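You operate a simulated robot arm through the tools that you are given. There is no shell and no other tool. Be economical: measure what you need, move in short steps, check, and stop when the job is done.

Carry out the task below with a simulated robot arm. There is one attempt and no reset: what you move stays moved.

TASK
Stack the numbered brick slip labelled "1" from the top of the green cleaning bench on top of the numbered brick slip labelled "3". Then stack the 20 small silver block from the top of the green cleaning bench on top of the 15 small silver block.

It is judged by the outcome, as a careful person would: the job done as asked, and still so three seconds after it is handed in. It fails if anything else is knocked over, pushed out of place, dropped, spilled or broken.

THE ROBOT
A 7-joint arm with a two-finger parallel gripper, fixed in place. Base frame: the origin is at the foot of the arm, x ahead of it, y to its left, z up; the work surface is at about z = 0.85. Lengths are in m, angles in rad, forces in N, time in s.
With the tool pointing down near the work surface it reaches from about 0.24 to 0.68 m from the base axis. Its first joint turns from -1.152 to 1.152 rad. Payload 2.4 kg.
Tool frame: the origin (TCP) lies between the finger pads and is the grasp point; the fingertips stand 0.03 m ahead of it; z points along the fingers, y is the line along which they close. The gripper opens to 0.094 m. The fingers are 0.028 m wide and 0.01 m thick; the gripper's body (0.05 by 0.096 m) begins 0.055 m behind the TCP.
Orientation is told as [roll, pitch, yaw] about the base's x, y, z axes, in that order, counted from this pose: with the fingers straight down and closing along the base's y, the tool's x points along the base's -x, its y along +y and its z along -z.

THE INTERFACE
- The arm moves only by the tool send_rows. Its arguments are lists of equal length, an entry for each row: "linear": the shift along the base's x, y, z in m, a list of three; "delta_rot": the turn, a rotation vector about the base's x, y, z in rad, a list of three; "gripper": the finger opening in m, from 0 to 0.094. In form: {"linear": [[dx, dy, dz], ...], "delta_rot": [[wx, wy, wz], ...], "gripper": [gripper, ...]}. A call has 1 to 10 rows; each row shifts and turns the commanded pose from where the row before left it. A row lasts 0.2 s, in which the tool goes at most 0.05 m and 0.15 rad; a call with a longer step from one row to the next is refused whole, and so is a gripper value outside its range. A pose out of reach is approached as far as the arm can. The call stops where the force on the tool passes 40 N (or 10 N more than at its start, if that is more) or the arm is blocked; 0.2 s more then pass. The fingers move at their own pace (about 0.153 m/s each) and stop on an object; they squeeze with about 44 N. The grip force told is the motor's: it shows also when the fingers shut on nothing. Time passes only in rows, and 0.2 s behind the last, so rows that do not move let the fingers close. It gives the time, the measured TCP pose, the force on the tool (base axes), the opening and the grip force at its end, in the units of the frame above (readings bear some noise).
- Cameras (640 x 400 px; columns grow to the right, rows downward): "scene" is fixed at [0.0789, 0.5237, 1.4223]; the picture's right is [-0.28, -0.96, 0.00], its down [-0.66, 0.19, -0.73] and it looks along [0.70, -0.20, -0.69] (base axes); focal length 332 px, centre (320, 200). "wrist" rides on the gripper at [-0.037, 0, -0.058] in the tool frame; the picture's right is [0.00, -1.00, 0.00], its down [0.97, 0.00, -0.24] and it looks along [0.24, 0.00, 0.97] (tool axes); focal length 218 px, centre (320, 200).
- camera(camera): a new picture of that camera. No time passes.
- point_at(camera, pixels): there is no depth. For up to 12 entries [column, row, z] of the newest picture of that camera ("zoom" is the newest enlarged one), the place [x, y] in the base frame at which the ray of that pixel passes the height z, good to about 0.003 m, but the place of the scene camera against the robot may be out by one fixed shift of up to 0.025 m in any direction. No time passes.
- zoom(camera, box): a new picture of the part [left, top, right, bottom] of that camera's present view, enlarged. No time passes.
- sign_off(): hands the job in; it is judged then, once.

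Work in short steps. Measure before you move; look again where a grasp or a placing could have gone wrong, and mend it. You have 80 turns and 34 pictures in all, the two below and enlarged ones among them. Open the gripper and draw the arm clear of the work before you hand the job in, unless the task says otherwise; then end with one line.

The tools are called after "Call:" as name(argument=value, ...) on one line, values as JSON. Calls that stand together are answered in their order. send_rows: Moves the arm, as the interface text tells. Its arguments: {"type":"object","properties":{"linear":{"type":"array","items":{"type":"array","items":{"type":"number"}}},"delta_rot":{"type":"array","items":{"type":"array","items":{"type":"number"}}},"gripper":{"type":"array","items":{"type":"number"}}},"required":["linear","delta_rot","gripper"]} The other tools are called the same way: camera (camera) takes a picture; point_at (camera, pixels) gives the place at which the rays of pixels pass given heights; zoom (camera, box) takes an enlarged picture of a part of a camera's view; sign_off () hands the job in.

At the start:

```text
t: 0.0
position: [0.4094, 0.2087, 1.1838]
tool_rot: [0.0, -0.002, -0.001]
wrist_force: [1.3, 0.4, 0.5]
width: 0.094
finger_force: 0.0
```

scene: 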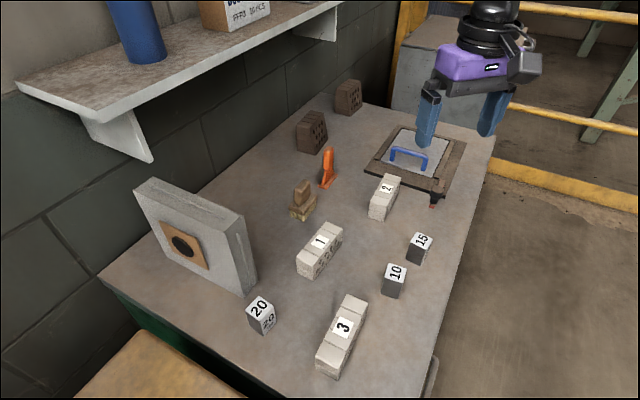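
wrist: 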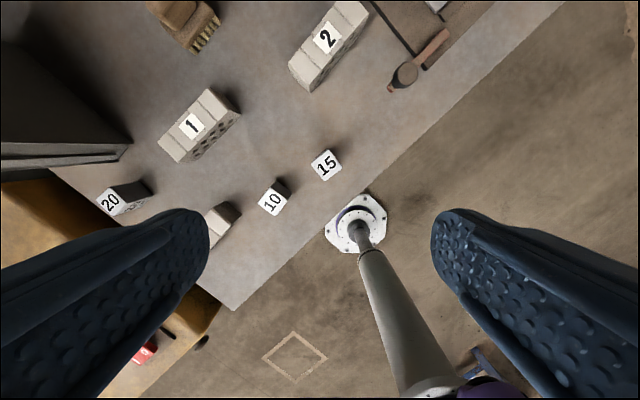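

I start by enlarging both views to see brick corners and block edges.

Call:
zoom(camera="wrist", box=[80, 60, 360, 235])

Call:
zoom(camera="scene", box=[220, 200, 460, 390])

```text
2.29 times, centred on (220, 148) of wrist
```

zoom: 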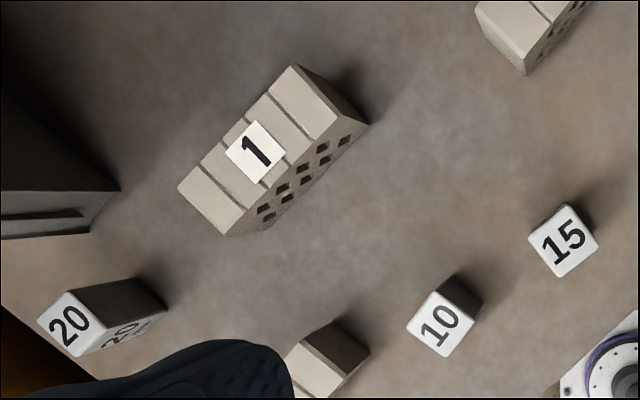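

```text
2.11 times, centred on (340, 295) of scene
```

zoom: 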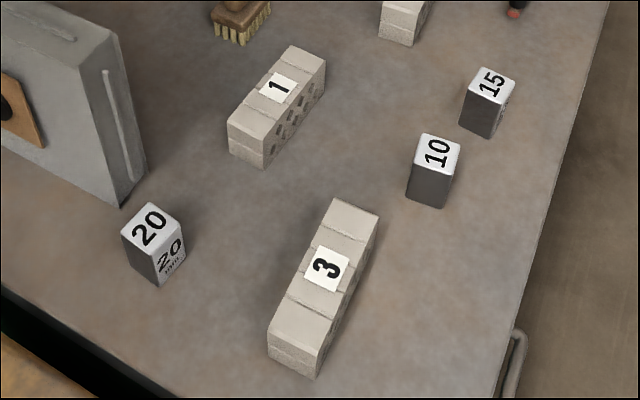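

Measuring brick 1, brick 3, blocks 20 and 15 in the scene enlargement at a few heights.

Call:
point_at(camera="zoom", pixels=[[229, 152, 0.85], [263, 167, 0.85], [228, 123, 0.89], [263, 137, 0.89], [291, 46, 0.89], [326, 61, 0.89], [268, 360, 0.85], [268, 333, 0.89], [316, 352, 0.89], [336, 198, 0.89], [380, 216, 0.89], [316, 378, 0.85]])

Call:
point_at(camera="zoom", pixels=[[160, 286, 0.85], [157, 253, 0.89], [157, 253, 0.9], [121, 236, 0.89], [186, 232, 0.89], [150, 203, 0.89], [485, 139, 0.85], [492, 108, 0.89], [492, 108, 0.9], [466, 95, 0.89], [480, 66, 0.89], [515, 78, 0.89]])

Call:
point_at(camera="wrist", pixels=[[158, 142, 0.89], [208, 89, 0.89], [228, 112, 0.89], [180, 164, 0.89], [241, 114, 0.85], [97, 199, 0.89], [117, 188, 0.89], [121, 202, 0.89], [110, 215, 0.89], [311, 165, 0.89], [327, 149, 0.89], [342, 165, 0.89]])

```text
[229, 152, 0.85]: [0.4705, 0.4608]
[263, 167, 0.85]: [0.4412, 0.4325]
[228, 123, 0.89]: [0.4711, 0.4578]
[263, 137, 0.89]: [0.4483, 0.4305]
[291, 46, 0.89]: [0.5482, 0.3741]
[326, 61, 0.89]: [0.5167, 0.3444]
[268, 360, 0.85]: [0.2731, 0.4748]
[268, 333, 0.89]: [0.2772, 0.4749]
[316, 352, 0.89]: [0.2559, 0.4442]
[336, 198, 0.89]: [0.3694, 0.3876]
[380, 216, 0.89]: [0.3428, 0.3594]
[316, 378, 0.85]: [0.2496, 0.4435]
```

```text
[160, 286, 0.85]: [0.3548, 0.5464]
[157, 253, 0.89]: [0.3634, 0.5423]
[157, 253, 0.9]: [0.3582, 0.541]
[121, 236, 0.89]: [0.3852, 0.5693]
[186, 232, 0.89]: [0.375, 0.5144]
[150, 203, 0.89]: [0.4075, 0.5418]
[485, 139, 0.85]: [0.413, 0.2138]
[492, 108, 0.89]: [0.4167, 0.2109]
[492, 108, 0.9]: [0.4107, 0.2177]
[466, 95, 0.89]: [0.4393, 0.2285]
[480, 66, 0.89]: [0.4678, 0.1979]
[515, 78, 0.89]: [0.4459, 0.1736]
```

```text
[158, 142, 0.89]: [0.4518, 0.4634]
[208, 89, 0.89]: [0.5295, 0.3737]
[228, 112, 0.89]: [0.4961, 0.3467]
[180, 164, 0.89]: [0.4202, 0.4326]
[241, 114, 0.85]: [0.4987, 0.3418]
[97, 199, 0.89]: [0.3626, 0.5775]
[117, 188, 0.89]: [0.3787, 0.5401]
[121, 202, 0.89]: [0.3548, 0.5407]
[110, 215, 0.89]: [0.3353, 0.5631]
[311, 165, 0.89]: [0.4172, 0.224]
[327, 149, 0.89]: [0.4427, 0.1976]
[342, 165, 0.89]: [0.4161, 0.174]
```

The wrist view puts brick 1 at about (0.474, 0.404), lying at −49°; the scene camera is shifted by about −0.021 m in x. I move above brick 1 and turn the gripper across it.

Call:
send_rows(linear=[[0.011, 0.0325, -0.015], [0.011, 0.0325, -0.015], [0.011, 0.0325, -0.015], [0.011, 0.0325, -0.015], [0.011, 0.0325, -0.02], [0.01, 0.0325, -0.02], [0, 0, 0]], delta_rot=[[0, 0, -0.143], [0, 0, -0.143], [0, 0, -0.143], [0, 0, -0.143], [0, 0, -0.143], [0, 0, -0.142], [0, 0, 0]], gripper=[0.094, 0.094, 0.094, 0.094, 0.094, 0.094, 0.094])

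Call:
camera(camera="wrist")

```text
t: 1.6
position: [0.4751, 0.4044, 1.0853]
tool_rot: [0.002, -0.001, -0.858]
wrist_force: [0.2, -0.9, 0.1]
width: 0.0938
finger_force: 0.1
```

```text
29 pictures are left
```

wrist: 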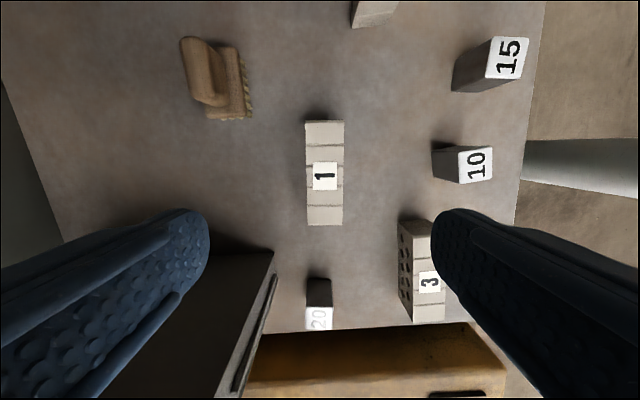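

Brick 1 is centred at about column 325, square to the gripper. I measure its corners and the slab's near corner at (273,252).

Call:
point_at(camera="wrist", pixels=[[305, 121, 0.89], [344, 121, 0.89], [343, 225, 0.89], [307, 226, 0.89], [273, 252, 0.99], [273, 252, 0.95], [307, 307, 0.89], [332, 307, 0.89], [332, 330, 0.89], [305, 330, 0.89]])

Call:
point_at(camera="scene", pixels=[[257, 275, 0.85], [241, 215, 0.95], [241, 215, 1.0], [133, 190, 0.95], [152, 178, 0.95], [243, 292, 0.85], [245, 232, 0.95], [151, 178, 1.0], [221, 232, 1.0], [221, 232, 0.95]])

Call:
zoom(camera="scene", box=[120, 160, 380, 385])

```text
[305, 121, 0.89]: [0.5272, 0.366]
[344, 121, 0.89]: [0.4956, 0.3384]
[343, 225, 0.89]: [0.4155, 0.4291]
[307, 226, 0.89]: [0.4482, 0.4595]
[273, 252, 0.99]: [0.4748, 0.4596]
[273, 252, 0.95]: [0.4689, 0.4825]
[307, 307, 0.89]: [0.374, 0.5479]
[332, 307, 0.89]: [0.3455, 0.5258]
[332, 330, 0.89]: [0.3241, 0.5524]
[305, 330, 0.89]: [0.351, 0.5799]
```

```text
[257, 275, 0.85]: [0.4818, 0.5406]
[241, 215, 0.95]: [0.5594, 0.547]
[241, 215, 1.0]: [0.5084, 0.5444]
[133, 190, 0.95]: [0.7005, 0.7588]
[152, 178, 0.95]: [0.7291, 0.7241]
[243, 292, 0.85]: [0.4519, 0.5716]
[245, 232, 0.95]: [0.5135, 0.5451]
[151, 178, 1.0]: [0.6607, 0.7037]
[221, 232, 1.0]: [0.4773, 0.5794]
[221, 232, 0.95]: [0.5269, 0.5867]
```

```text
1.78 times, centred on (250, 272) of scene
```

zoom: 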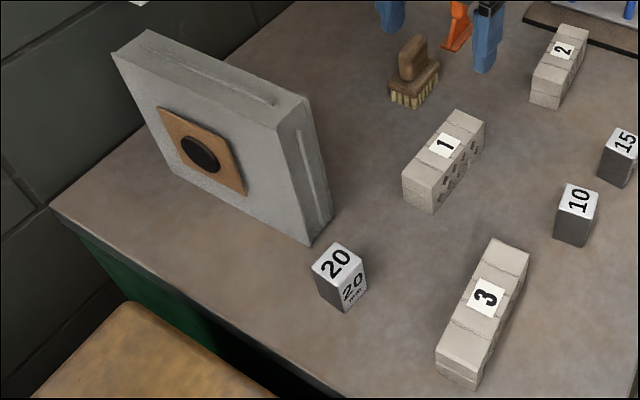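

Brick 1's centre is about (0.4725, 0.3975) with its top near 0.90. I shift 6 mm sideways and descend around it, without closing yet.

Call:
send_rows(linear=[[-0.0025, -0.007, 0], [0, 0, -0.04], [0, 0, -0.04], [0, 0, -0.04], [0, 0, -0.035], [0, 0, -0.02], [0, 0, -0.02], [0, 0, 0]], delta_rot=[[0, 0, 0], [0, 0, 0], [0, 0, 0], [0, 0, 0], [0, 0, 0], [0, 0, 0], [0, 0, 0], [0, 0, 0]], gripper=[0.094, 0.094, 0.094, 0.094, 0.094, 0.094, 0.094, 0.094])

Call:
camera(camera="wrist")

```text
t: 3.4
position: [0.472, 0.3969, 0.8892]
tool_rot: [0.0, 0.0, -0.856]
wrist_force: [-0.2, 0.0, -0.3]
width: 0.0941
finger_force: 0.1
```

```text
27 pictures are left
```

wrist: 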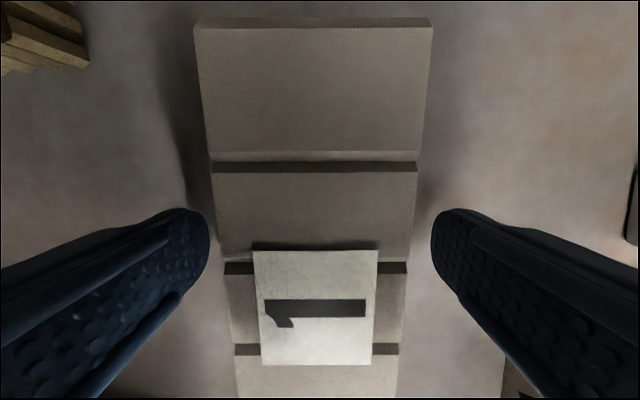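

The brick is centred between the fingers (columns 225–405, fingers at 210/432). I close, then lift.

Call:
send_rows(linear=[[0, 0, 0], [0, 0, 0], [0, 0, 0], [0, 0, 0]], delta_rot=[[0, 0, 0], [0, 0, 0], [0, 0, 0], [0, 0, 0]], gripper=[0.03, 0.03, 0.03, 0.03])

Call:
send_rows(linear=[[0, 0, 0.02], [0, 0, 0.03], [0, 0, 0.04], [0, 0, 0.04], [0, 0, 0.04], [0, 0, 0]], delta_rot=[[0, 0, 0], [0, 0, 0], [0, 0, 0], [0, 0, 0], [0, 0, 0], [0, 0, 0]], gripper=[0.03, 0.03, 0.03, 0.03, 0.03, 0.03])

Call:
camera(camera="wrist")

```text
t: 4.4
position: [0.4719, 0.3956, 0.8887]
tool_rot: [-0.002, -0.002, -0.857]
wrist_force: [1.2, 0.8, 0.3]
width: 0.044
finger_force: 44.0
```

```text
t: 5.8
position: [0.4733, 0.3966, 1.0586]
tool_rot: [-0.001, -0.001, -0.857]
wrist_force: [-0.2, 0.1, -2.2]
width: 0.0441
finger_force: 44.2
```

```text
26 pictures are left
```

wrist: 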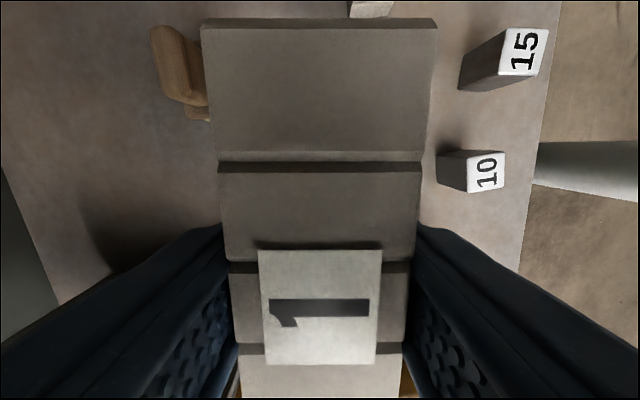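

Brick 1 is held (opening 0.044 m). Now I enlarge brick 3 in the scene view to refine its place and angle.

Call:
zoom(camera="scene", box=[296, 284, 392, 384])

```text
4.00 times, centred on (344, 334) of scene
```

zoom: 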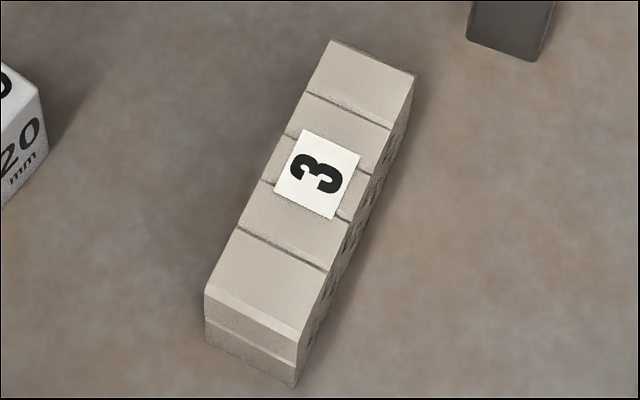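

Call:
point_at(camera="zoom", pixels=[[332, 40, 0.9], [416, 73, 0.9], [205, 286, 0.9], [300, 333, 0.9], [317, 174, 0.9], [206, 342, 0.85], [296, 386, 0.85], [317, 174, 0.89]])

Call:
zoom(camera="scene", box=[220, 150, 400, 384])

```text
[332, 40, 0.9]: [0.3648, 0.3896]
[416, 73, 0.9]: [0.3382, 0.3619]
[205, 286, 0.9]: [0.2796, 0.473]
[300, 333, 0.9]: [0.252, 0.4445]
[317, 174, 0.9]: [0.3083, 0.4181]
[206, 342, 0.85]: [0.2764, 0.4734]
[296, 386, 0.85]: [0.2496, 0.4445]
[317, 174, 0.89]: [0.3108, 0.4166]
```

```text
1.71 times, centred on (310, 267) of scene
```

zoom: 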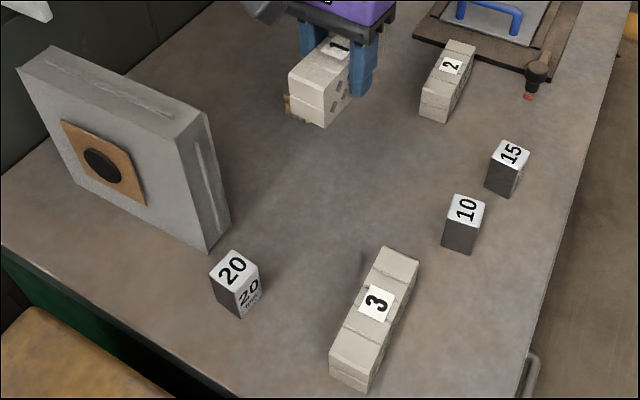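

Brick 3 sits at −44°, centre about (0.289, 0.411) after correcting for the camera shift. I carry brick 1 over it at a hover height and check.

Call:
send_rows(linear=[[-0.0365, 0.0025, 0], [-0.0365, 0.0025, 0], [-0.0365, 0.0025, -0.01], [-0.0365, 0.0025, -0.03], [-0.0365, 0.0027, -0.03], [0, 0, 0]], delta_rot=[[0, 0, 0.022], [0, 0, 0.022], [0, 0, 0.022], [0, 0, 0.022], [0, 0, 0], [0, 0, 0]], gripper=[0.03, 0.03, 0.03, 0.03, 0.03, 0.03])

Call:
zoom(camera="scene", box=[280, 240, 420, 390])

Call:
camera(camera="wrist")

```text
t: 7.2
position: [0.2888, 0.4078, 0.987]
tool_rot: [0.002, 0.001, -0.771]
wrist_force: [0.1, 0.4, -3.5]
width: 0.0439
finger_force: 44.2
```

```text
2.67 times, centred on (350, 315) of scene
```

zoom: 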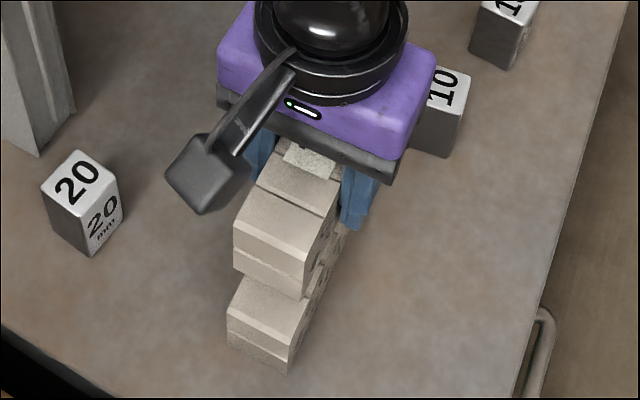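

```text
22 pictures are left
```

wrist: 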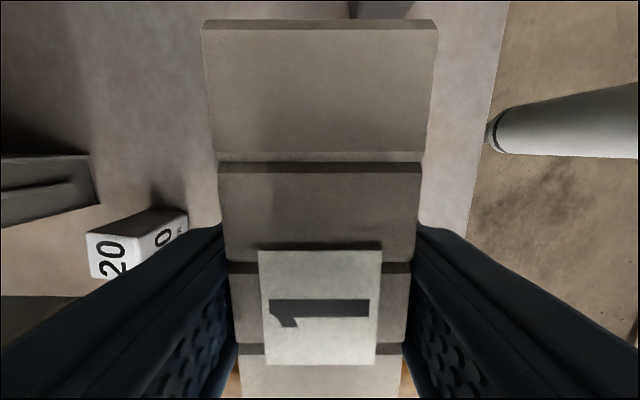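

I compare the front-end corners: held brick's bottom (234,270),(304,299) at z≈0.948 and brick 3's bottom (228,346),(290,374).

Call:
point_at(camera="zoom", pixels=[[234, 270, 0.948], [304, 299, 0.948], [228, 346, 0.85], [290, 374, 0.85], [228, 312, 0.9], [294, 342, 0.9], [234, 232, 0.998], [310, 261, 0.998]])

```text
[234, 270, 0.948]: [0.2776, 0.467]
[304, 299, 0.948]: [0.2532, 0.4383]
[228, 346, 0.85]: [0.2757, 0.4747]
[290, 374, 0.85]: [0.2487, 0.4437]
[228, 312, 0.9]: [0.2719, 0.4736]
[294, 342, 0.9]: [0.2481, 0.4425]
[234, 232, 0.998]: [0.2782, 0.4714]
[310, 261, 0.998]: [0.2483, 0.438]
```

Held brick needs about (−0.0045, +0.006) to line up. I correct that, lower to about 1 cm above, and look again.

Call:
send_rows(linear=[[-0.0045, 0.006, 0], [0, 0, -0.02], [0, 0, -0.015], [0, 0, 0]], delta_rot=[[0, 0, 0], [0, 0, 0], [0, 0, 0], [0, 0, 0]], gripper=[0.03, 0.03, 0.03, 0.03])

Call:
zoom(camera="scene", box=[306, 294, 396, 384])

```text
t: 8.2
position: [0.2851, 0.4137, 0.9527]
tool_rot: [-0.001, 0.0, -0.768]
wrist_force: [0.8, 0.2, -2.9]
width: 0.0441
finger_force: 44.7
```

```text
4.44 times, centred on (351, 339) of scene
```

zoom: 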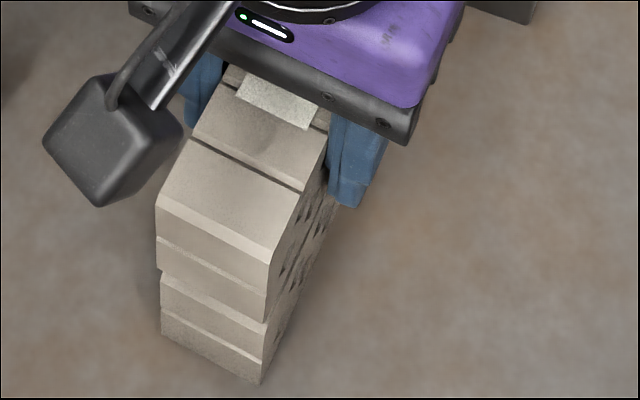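

Nicely aligned, with about 1 cm gap left. I lower in small steps until contact shows.

Call:
send_rows(linear=[[0, 0, -0.004], [0, 0, -0.004], [0, 0, -0.003], [0, 0, 0]], delta_rot=[[0, 0, 0], [0, 0, 0], [0, 0, 0], [0, 0, 0]], gripper=[0.03, 0.03, 0.03, 0.03])

```text
t: 9.2
position: [0.2854, 0.4137, 0.9438]
tool_rot: [0.002, -0.001, -0.771]
wrist_force: [-2.2, -4.3, 22.7]
width: 0.0439
finger_force: 44.2
```

Contact: +22 N at z 0.944. I ease up 1.5 mm, open, and retreat straight up.

Call:
send_rows(linear=[[0, 0, 0.0015], [0, 0, 0], [0, 0, 0]], delta_rot=[[0, 0, 0], [0, 0, 0], [0, 0, 0]], gripper=[0.03, 0.064, 0.064])

Call:
send_rows(linear=[[0, 0, 0.02], [0, 0, 0.04], [0, 0, 0.04], [0, 0, 0.04], [0, 0, 0.02], [0, 0, 0]], delta_rot=[[0, 0, 0], [0, 0, 0], [0, 0, 0], [0, 0, 0], [0, 0, 0], [0, 0, 0]], gripper=[0.07, 0.07, 0.07, 0.07, 0.07, 0.07])

Call:
camera(camera="wrist")

Call:
camera(camera="scene")

```text
t: 10.0
position: [0.2852, 0.4138, 0.9442]
tool_rot: [0.001, -0.001, -0.768]
wrist_force: [0.0, 0.0, 0.3]
width: 0.064
finger_force: 0.1
```

```text
t: 11.4
position: [0.2845, 0.4154, 1.1044]
tool_rot: [-0.001, 0.001, -0.768]
wrist_force: [-0.4, -1.0, 0.5]
width: 0.0699
finger_force: 0.1
```

```text
20 pictures are left
```

wrist: 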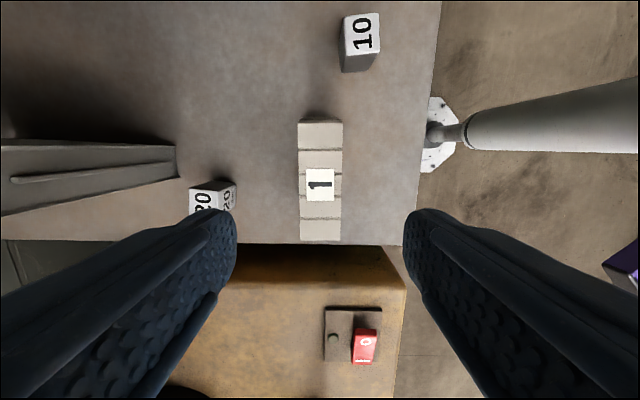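

```text
19 pictures are left
```

scene: 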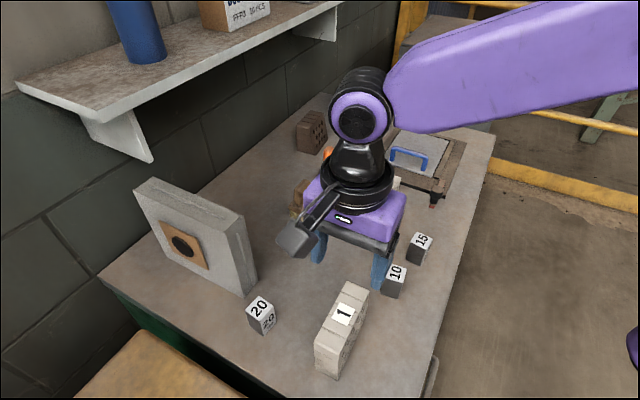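

Brick 1 rests squarely on brick 3. Now I measure block 20 and the slab's end (col 178, rows 147–178 at the table) in the wrist view.

Call:
point_at(camera="wrist", pixels=[[178, 147, 0.85], [178, 178, 0.85], [190, 189, 0.9], [221, 191, 0.9], [237, 187, 0.85], [206, 181, 0.85], [235, 205, 0.85]])

Call:
zoom(camera="wrist", box=[120, 120, 280, 220])

```text
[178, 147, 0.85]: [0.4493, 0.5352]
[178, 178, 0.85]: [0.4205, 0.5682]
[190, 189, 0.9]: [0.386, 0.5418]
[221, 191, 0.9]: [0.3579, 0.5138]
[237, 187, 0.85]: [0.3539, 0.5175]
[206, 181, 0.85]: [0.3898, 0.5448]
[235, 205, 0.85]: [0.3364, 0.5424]
```

```text
4.00 times, centred on (200, 170) of wrist
```

zoom: 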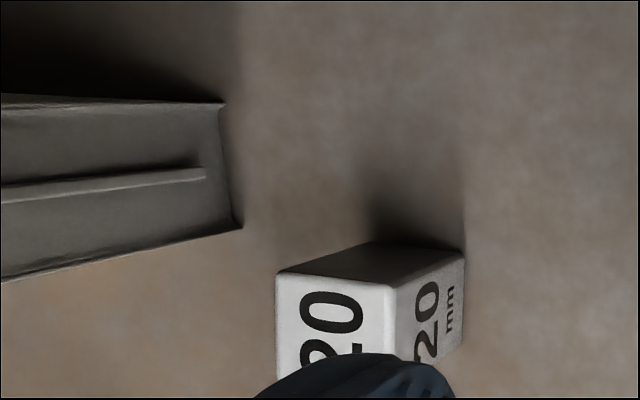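

Block 20 is near the slab's end, so I move directly above it at safe height (slab top ≈1.03) to measure clearance exactly.

Call:
send_rows(linear=[[0.018, 0.03, 0.005], [0.018, 0.03, 0.0], [0.018, 0.03, 0.0], [0.018, 0.03, 0.0], [0, 0, 0]], delta_rot=[[0, 0, 0], [0, 0, 0], [0, 0, 0], [0, 0, 0], [0, 0, 0]], gripper=[0.094, 0.094, 0.094, 0.094, 0.094])

Call:
camera(camera="wrist")

Call:
camera(camera="scene")

```text
t: 12.6
position: [0.3576, 0.5352, 1.1104]
tool_rot: [-0.002, 0.001, -0.77]
wrist_force: [1.1, -0.2, -0.6]
width: 0.0942
finger_force: 0.1
```

```text
17 pictures are left
```

wrist: 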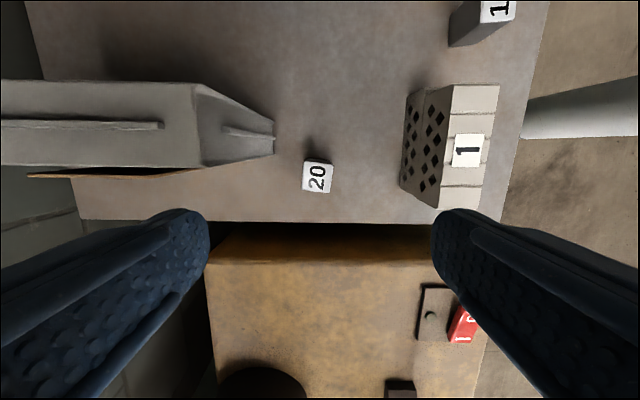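

```text
16 pictures are left
```

scene: 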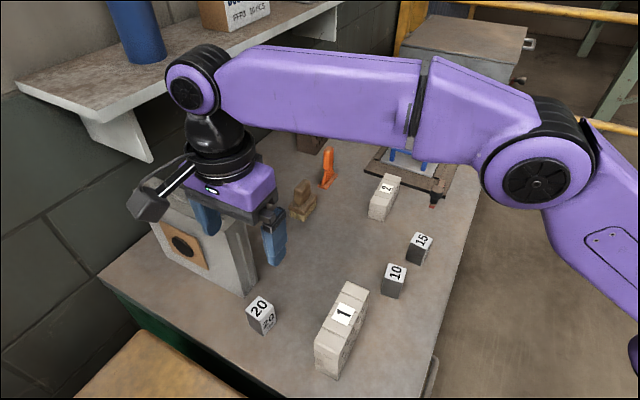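

Call:
zoom(camera="wrist", box=[170, 70, 370, 210])

```text
2.86 times, centred on (270, 140) of wrist
```

zoom: 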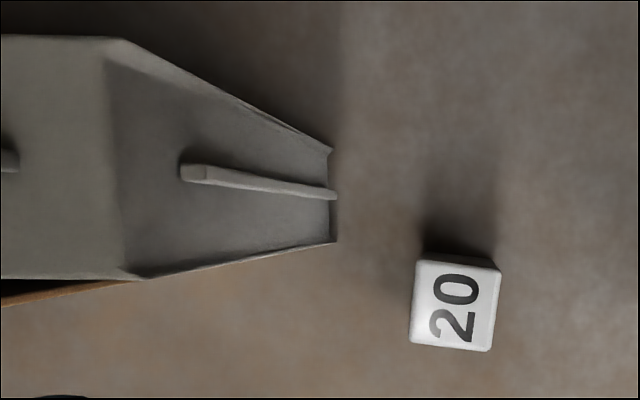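

Call:
point_at(camera="zoom", pixels=[[415, 260, 0.895], [501, 270, 0.895], [491, 352, 0.895], [409, 342, 0.895], [332, 150, 0.85], [337, 242, 0.85], [338, 197, 0.85], [186, 172, 1.0], [105, 48, 1.03], [130, 275, 1.03]])

```text
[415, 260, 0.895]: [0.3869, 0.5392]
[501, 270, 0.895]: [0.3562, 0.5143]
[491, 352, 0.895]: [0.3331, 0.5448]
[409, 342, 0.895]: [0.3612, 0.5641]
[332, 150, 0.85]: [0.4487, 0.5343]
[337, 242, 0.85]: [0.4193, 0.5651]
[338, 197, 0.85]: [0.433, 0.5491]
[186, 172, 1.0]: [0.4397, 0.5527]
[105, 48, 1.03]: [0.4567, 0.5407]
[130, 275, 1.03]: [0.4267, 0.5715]
```

Block 20's centre is ≈(0.359, 0.541), 59 mm from the slab's end plane; gripping parallel to the slab's end leaves far more body clearance. I turn to yaw ≈0.69 above the block and look.

Call:
send_rows(linear=[[0.0018, 0.0054, 0], [0, 0, 0], [0, 0, 0], [0, 0, 0], [0, 0, 0], [0, 0, 0], [0, 0, 0], [0, 0, 0], [0, 0, 0], [0, 0, 0]], delta_rot=[[0, 0, 0.146], [0, 0, 0.146], [0, 0, 0.146], [0, 0, 0.146], [0, 0, 0.146], [0, 0, 0.146], [0, 0, 0.146], [0, 0, 0.146], [0, 0, 0.146], [0, 0, 0.146]], gripper=[0.08, 0.08, 0.08, 0.08, 0.08, 0.08, 0.08, 0.08, 0.08, 0.08])

Call:
camera(camera="wrist")

Call:
camera(camera="scene")

```text
t: 14.8
position: [0.3589, 0.5388, 1.1096]
tool_rot: [0.002, -0.001, 0.695]
wrist_force: [1.2, -0.3, 0.2]
width: 0.0798
finger_force: 0.0
```

```text
14 pictures are left
```

wrist: 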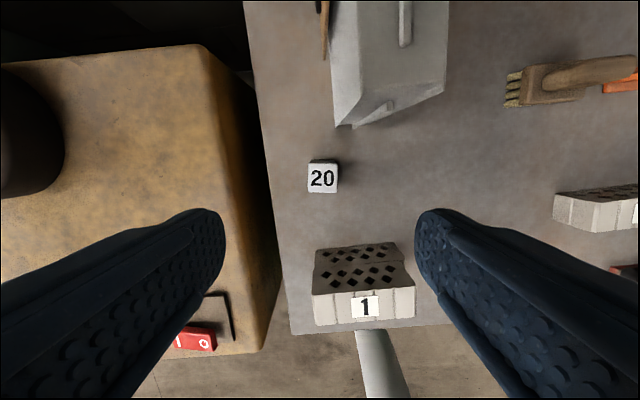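

```text
13 pictures are left
```

scene: 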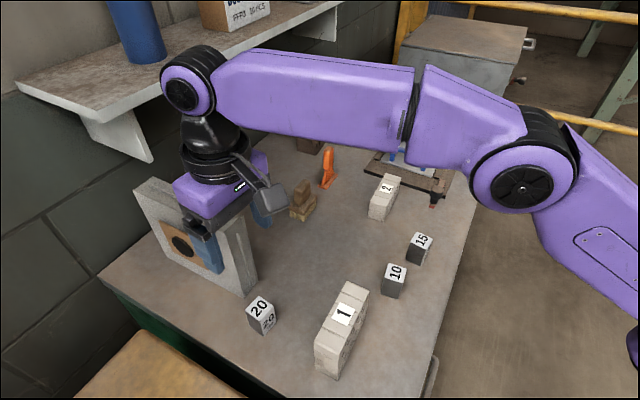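

The block is now square to the fingers at (308–338, 163–193). I measure its top corners before descending.

Call:
zoom(camera="wrist", box=[280, 145, 360, 205])

Call:
point_at(camera="wrist", pixels=[[308, 164, 0.9], [338, 164, 0.9], [338, 193, 0.9], [308, 193, 0.9], [314, 248, 0.955], [398, 242, 0.955]])

```text
6.67 times, centred on (320, 175) of wrist
```

zoom: 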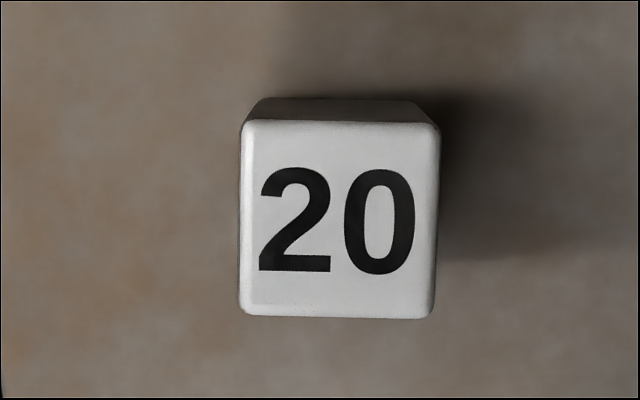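

```text
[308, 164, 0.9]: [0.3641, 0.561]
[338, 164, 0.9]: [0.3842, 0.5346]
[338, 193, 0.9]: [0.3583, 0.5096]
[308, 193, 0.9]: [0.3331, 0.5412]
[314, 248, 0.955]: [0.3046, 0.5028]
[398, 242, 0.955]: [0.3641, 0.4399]
```

The block is 3 mm off to the right; I correct and descend to z≈0.95, then check clearances.

Call:
send_rows(linear=[[0.0018, -0.0023, 0], [0, 0, -0.04], [0, 0, -0.04], [0, 0, -0.04], [0, 0, -0.03], [0, 0, -0.01], [0, 0, 0]], delta_rot=[[0, 0, 0], [0, 0, 0], [0, 0, 0], [0, 0, 0], [0, 0, 0], [0, 0, 0], [0, 0, 0]], gripper=[0.08, 0.08, 0.08, 0.08, 0.08, 0.08, 0.08])

Call:
zoom(camera="scene", box=[140, 170, 400, 390])

```text
t: 16.4
position: [0.3611, 0.538, 0.9494]
tool_rot: [-0.001, 0.0, 0.691]
wrist_force: [0.0, 0.8, 0.9]
width: 0.0799
finger_force: 0.1
```

```text
1.82 times, centred on (270, 280) of scene
```

zoom: 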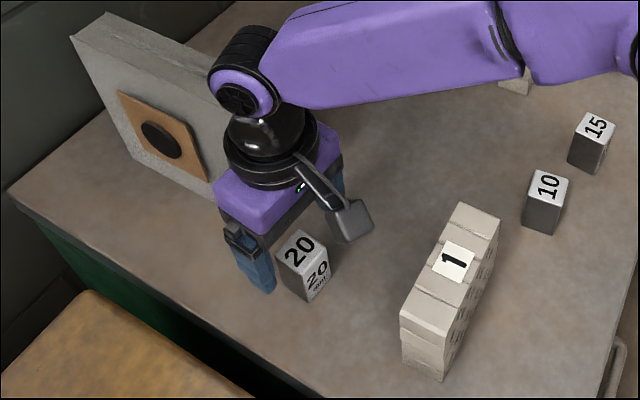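

Clearances look fine to the slab and the stack. I descend the last 5.5 cm slowly and check forces before closing.

Call:
send_rows(linear=[[0, 0, -0.015], [0, 0, -0.015], [0, 0, -0.015], [0, 0, -0.009], [0, 0, 0]], delta_rot=[[0, 0, 0], [0, 0, 0], [0, 0, 0], [0, 0, 0], [0, 0, 0]], gripper=[0.08, 0.08, 0.08, 0.08, 0.08])

Call:
camera(camera="wrist")

```text
t: 17.6
position: [0.3606, 0.5364, 0.8965]
tool_rot: [-0.001, 0.0, 0.693]
wrist_force: [-0.5, 0.3, 0.0]
width: 0.0798
finger_force: 0.1
```

```text
10 pictures are left
```

wrist: 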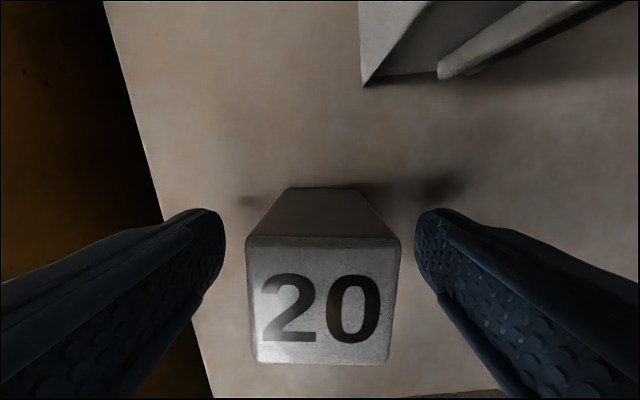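

Block 20 is centred between the fingers; I close and lift straight up.

Call:
send_rows(linear=[[0, 0, 0], [0, 0, 0], [0, 0, 0], [0, 0, 0]], delta_rot=[[0, 0, 0], [0, 0, 0], [0, 0, 0], [0, 0, 0]], gripper=[0.02, 0.02, 0.02, 0.02])

Call:
send_rows(linear=[[0, 0, 0.02], [0, 0, 0.03], [0, 0, 0.04], [0, 0, 0.04], [0, 0, 0.04], [0, 0, 0.04], [0, 0, 0]], delta_rot=[[0, 0, 0], [0, 0, 0], [0, 0, 0], [0, 0, 0], [0, 0, 0], [0, 0, 0], [0, 0, 0]], gripper=[0.02, 0.02, 0.02, 0.02, 0.02, 0.02, 0.02])

```text
t: 18.6
position: [0.36, 0.5379, 0.8944]
tool_rot: [-0.001, 0.0, 0.692]
wrist_force: [0.1, 0.7, -0.9]
width: 0.0401
finger_force: 44.1
```

```text
t: 20.2
position: [0.3615, 0.5385, 1.1062]
tool_rot: [0.0, 0.001, 0.69]
wrist_force: [0.5, 0.5, -2.2]
width: 0.0402
finger_force: 43.8
```

Block 20 is held (0.040 m). I carry it to a stand-off beside block 15 so the wrist camera can see 15 ahead of the fingers.

Call:
send_rows(linear=[[0, -0.0394, 0], [0, -0.0394, 0], [0, -0.0394, 0], [0, -0.0394, 0], [0, -0.0394, 0], [0, -0.0394, 0], [0, -0.0394, 0], [0, -0.0394, 0], [0, -0.0394, 0], [0, -0.0394, 0]], delta_rot=[[0, 0, 0.01], [0, 0, 0.01], [0, 0, 0.01], [0, 0, 0.01], [0, 0, 0.01], [0, 0, 0.01], [0, 0, 0], [0, 0, 0], [0, 0, 0], [0, 0, 0]], gripper=[0.02, 0.02, 0.02, 0.02, 0.02, 0.02, 0.02, 0.02, 0.02, 0.02])

Call:
camera(camera="wrist")

```text
t: 22.4
position: [0.3623, 0.1438, 1.1062]
tool_rot: [0.0, -0.002, 0.752]
wrist_force: [0.2, 0.1, -3.1]
width: 0.0403
finger_force: 44.6
```

```text
9 pictures are left
```

wrist: 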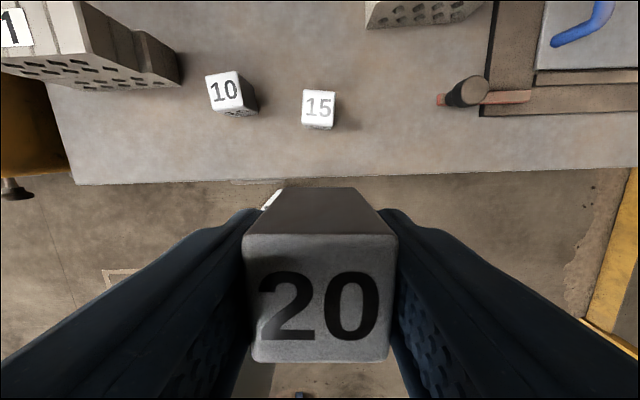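

Call:
zoom(camera="wrist", box=[270, 70, 366, 130])

```text
6.67 times, centred on (318, 100) of wrist
```

zoom: 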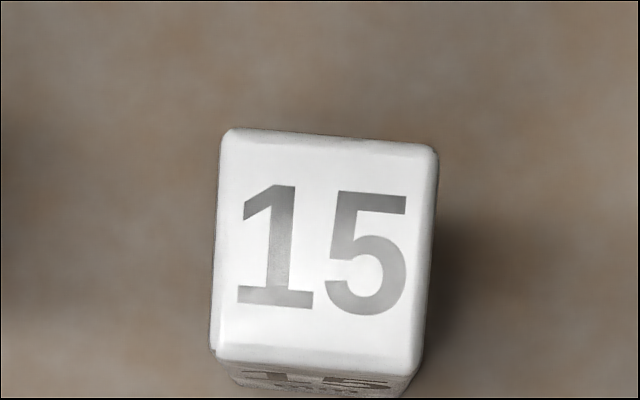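

Call:
point_at(camera="zoom", pixels=[[222, 130, 0.9], [439, 148, 0.9], [422, 375, 0.9], [210, 358, 0.9], [323, 253, 0.9], [323, 253, 0.91]])

```text
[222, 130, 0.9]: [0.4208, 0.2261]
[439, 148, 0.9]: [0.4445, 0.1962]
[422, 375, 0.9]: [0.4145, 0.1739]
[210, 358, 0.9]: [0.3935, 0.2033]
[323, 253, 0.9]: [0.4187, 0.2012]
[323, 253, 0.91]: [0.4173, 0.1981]
```

Block 15's centre ≈(0.418, 0.1995), turned 4° from the gripper. I hover block 20 above it and compare in the scene view.

Call:
send_rows(linear=[[0.0145, 0.0144, 0], [0.0145, 0.0144, 0], [0.0145, 0.0144, -0.02], [0.0143, 0.0144, -0.035], [0, 0, -0.04], [0, 0, -0.035], [0, 0, 0]], delta_rot=[[0, 0, -0.025], [0, 0, -0.025], [0, 0, -0.025], [0, 0, 0], [0, 0, 0], [0, 0, 0], [0, 0, 0]], gripper=[0.02, 0.02, 0.02, 0.02, 0.02, 0.02, 0.02])

Call:
zoom(camera="scene", box=[370, 200, 466, 276])

```text
t: 24.0
position: [0.4187, 0.201, 0.9757]
tool_rot: [0.001, -0.002, 0.677]
wrist_force: [0.3, -0.1, -3.4]
width: 0.04
finger_force: 43.9
```

```text
5.26 times, centred on (418, 238) of scene
```

zoom: 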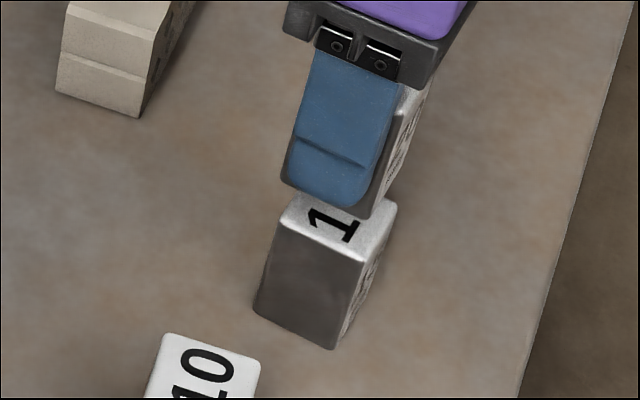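

Call:
point_at(camera="zoom", pixels=[[281, 181, 0.931], [369, 218, 0.931], [280, 224, 0.9], [364, 262, 0.9], [397, 204, 0.9], [254, 313, 0.85], [337, 349, 0.85], [280, 224, 0.905], [364, 262, 0.905]])

```text
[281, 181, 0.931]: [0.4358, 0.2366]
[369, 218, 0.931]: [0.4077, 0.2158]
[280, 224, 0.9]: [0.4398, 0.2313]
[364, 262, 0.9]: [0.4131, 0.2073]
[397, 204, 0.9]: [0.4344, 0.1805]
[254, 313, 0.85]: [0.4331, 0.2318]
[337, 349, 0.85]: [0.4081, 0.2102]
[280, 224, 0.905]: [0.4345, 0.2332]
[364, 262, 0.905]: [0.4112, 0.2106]
```

Block 20 is offset by about (0.001, 0.0045) from block 15; I correct and lower to just above, then look again.

Call:
send_rows(linear=[[-0.0008, -0.004, 0], [0, 0, -0.01], [0, 0, -0.008], [0, 0, 0]], delta_rot=[[0, 0, 0], [0, 0, 0], [0, 0, 0], [0, 0, 0]], gripper=[0.02, 0.02, 0.02, 0.02])

Call:
zoom(camera="scene", box=[380, 210, 460, 273])

```text
t: 25.0
position: [0.4177, 0.1984, 0.957]
tool_rot: [0.001, 0.001, 0.678]
wrist_force: [0.0, -0.5, -3.5]
width: 0.0401
finger_force: 43.2
```

```text
6.35 times, centred on (420, 242) of scene
```

zoom: 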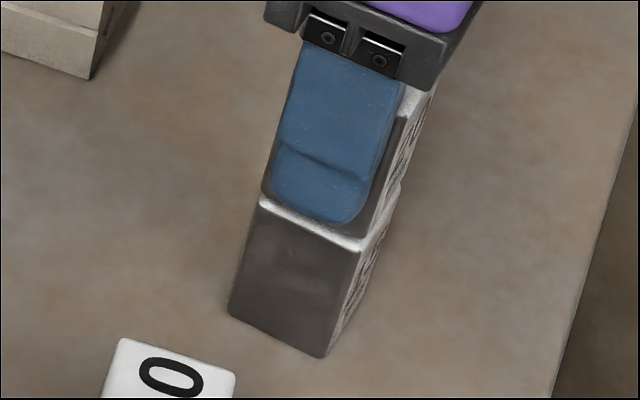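

The faces line up well now, with a few mm gap. I lower gently until contact.

Call:
send_rows(linear=[[0, 0, -0.003], [0, 0, -0.003], [0, 0, -0.002], [0, 0, 0]], delta_rot=[[0, 0, 0], [0, 0, 0], [0, 0, 0], [0, 0, 0]], gripper=[0.02, 0.02, 0.02, 0.02])

```text
t: 26.0
position: [0.4169, 0.1992, 0.95]
tool_rot: [0.0, -0.004, 0.679]
wrist_force: [-0.6, -0.3, 31.3]
width: 0.0402
finger_force: 44.2
```

Contact (31 N). I ease up slightly, open a little, and retreat straight up.

Call:
send_rows(linear=[[0, 0, 0.001], [0, 0, 0], [0, 0, 0], [0, 0, 0]], delta_rot=[[0, 0, 0], [0, 0, 0], [0, 0, 0], [0, 0, 0]], gripper=[0.02, 0.06, 0.06, 0.06])

Call:
send_rows(linear=[[0, 0, 0.02], [0, 0, 0.03], [0, 0, 0.04], [0, 0, 0.04], [0, 0, 0.04], [0, 0, 0.03], [0, 0, 0]], delta_rot=[[0, 0, 0], [0, 0, 0], [0, 0, 0], [0, 0, 0], [0, 0, 0], [0, 0, 0], [0, 0, 0]], gripper=[0.06, 0.06, 0.06, 0.06, 0.06, 0.06, 0.06])

Call:
camera(camera="scene")

Call:
camera(camera="wrist")

```text
t: 27.0
position: [0.4175, 0.197, 0.9516]
tool_rot: [0.0, 0.001, 0.678]
wrist_force: [1.2, -0.1, -1.2]
width: 0.0602
finger_force: 0.1
```

```text
t: 28.6
position: [0.4176, 0.1972, 1.151]
tool_rot: [0.0, -0.001, 0.677]
wrist_force: [-0.2, 1.6, 0.4]
width: 0.0599
finger_force: 0.2
```

```text
5 pictures are left
```

scene: 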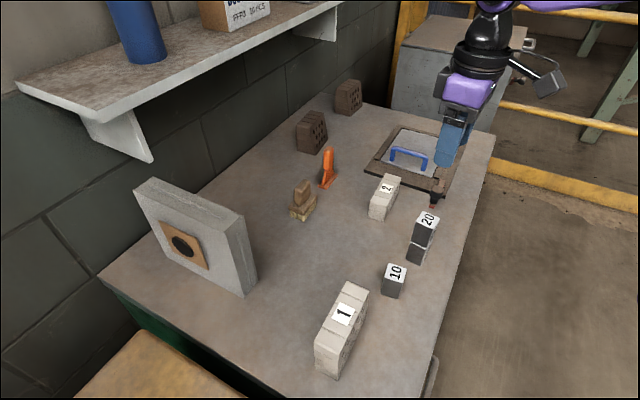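

```text
4 pictures are left
```

wrist: 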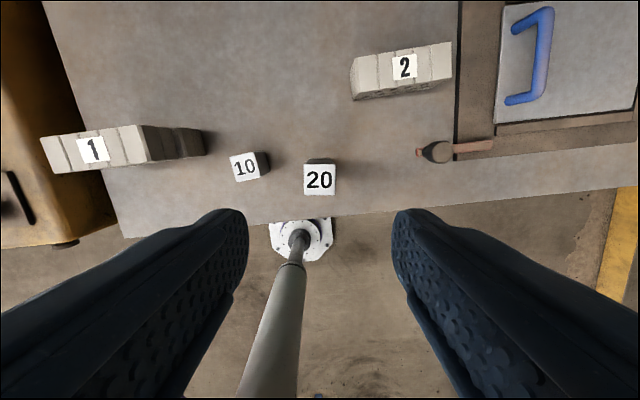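

Both stacks stand square, block 10, brick 2 and the rest look undisturbed, and the gripper is open and clear above. I hand in.

Call:
sign_off()

```text
The job is handed in.
```

Brick slip 1 is stacked on brick slip 3, and silver block 20 is stacked on silver block 15. In the last pictures before hand-in both stacks stood square, nothing else looked moved, and the gripper was open and clear.
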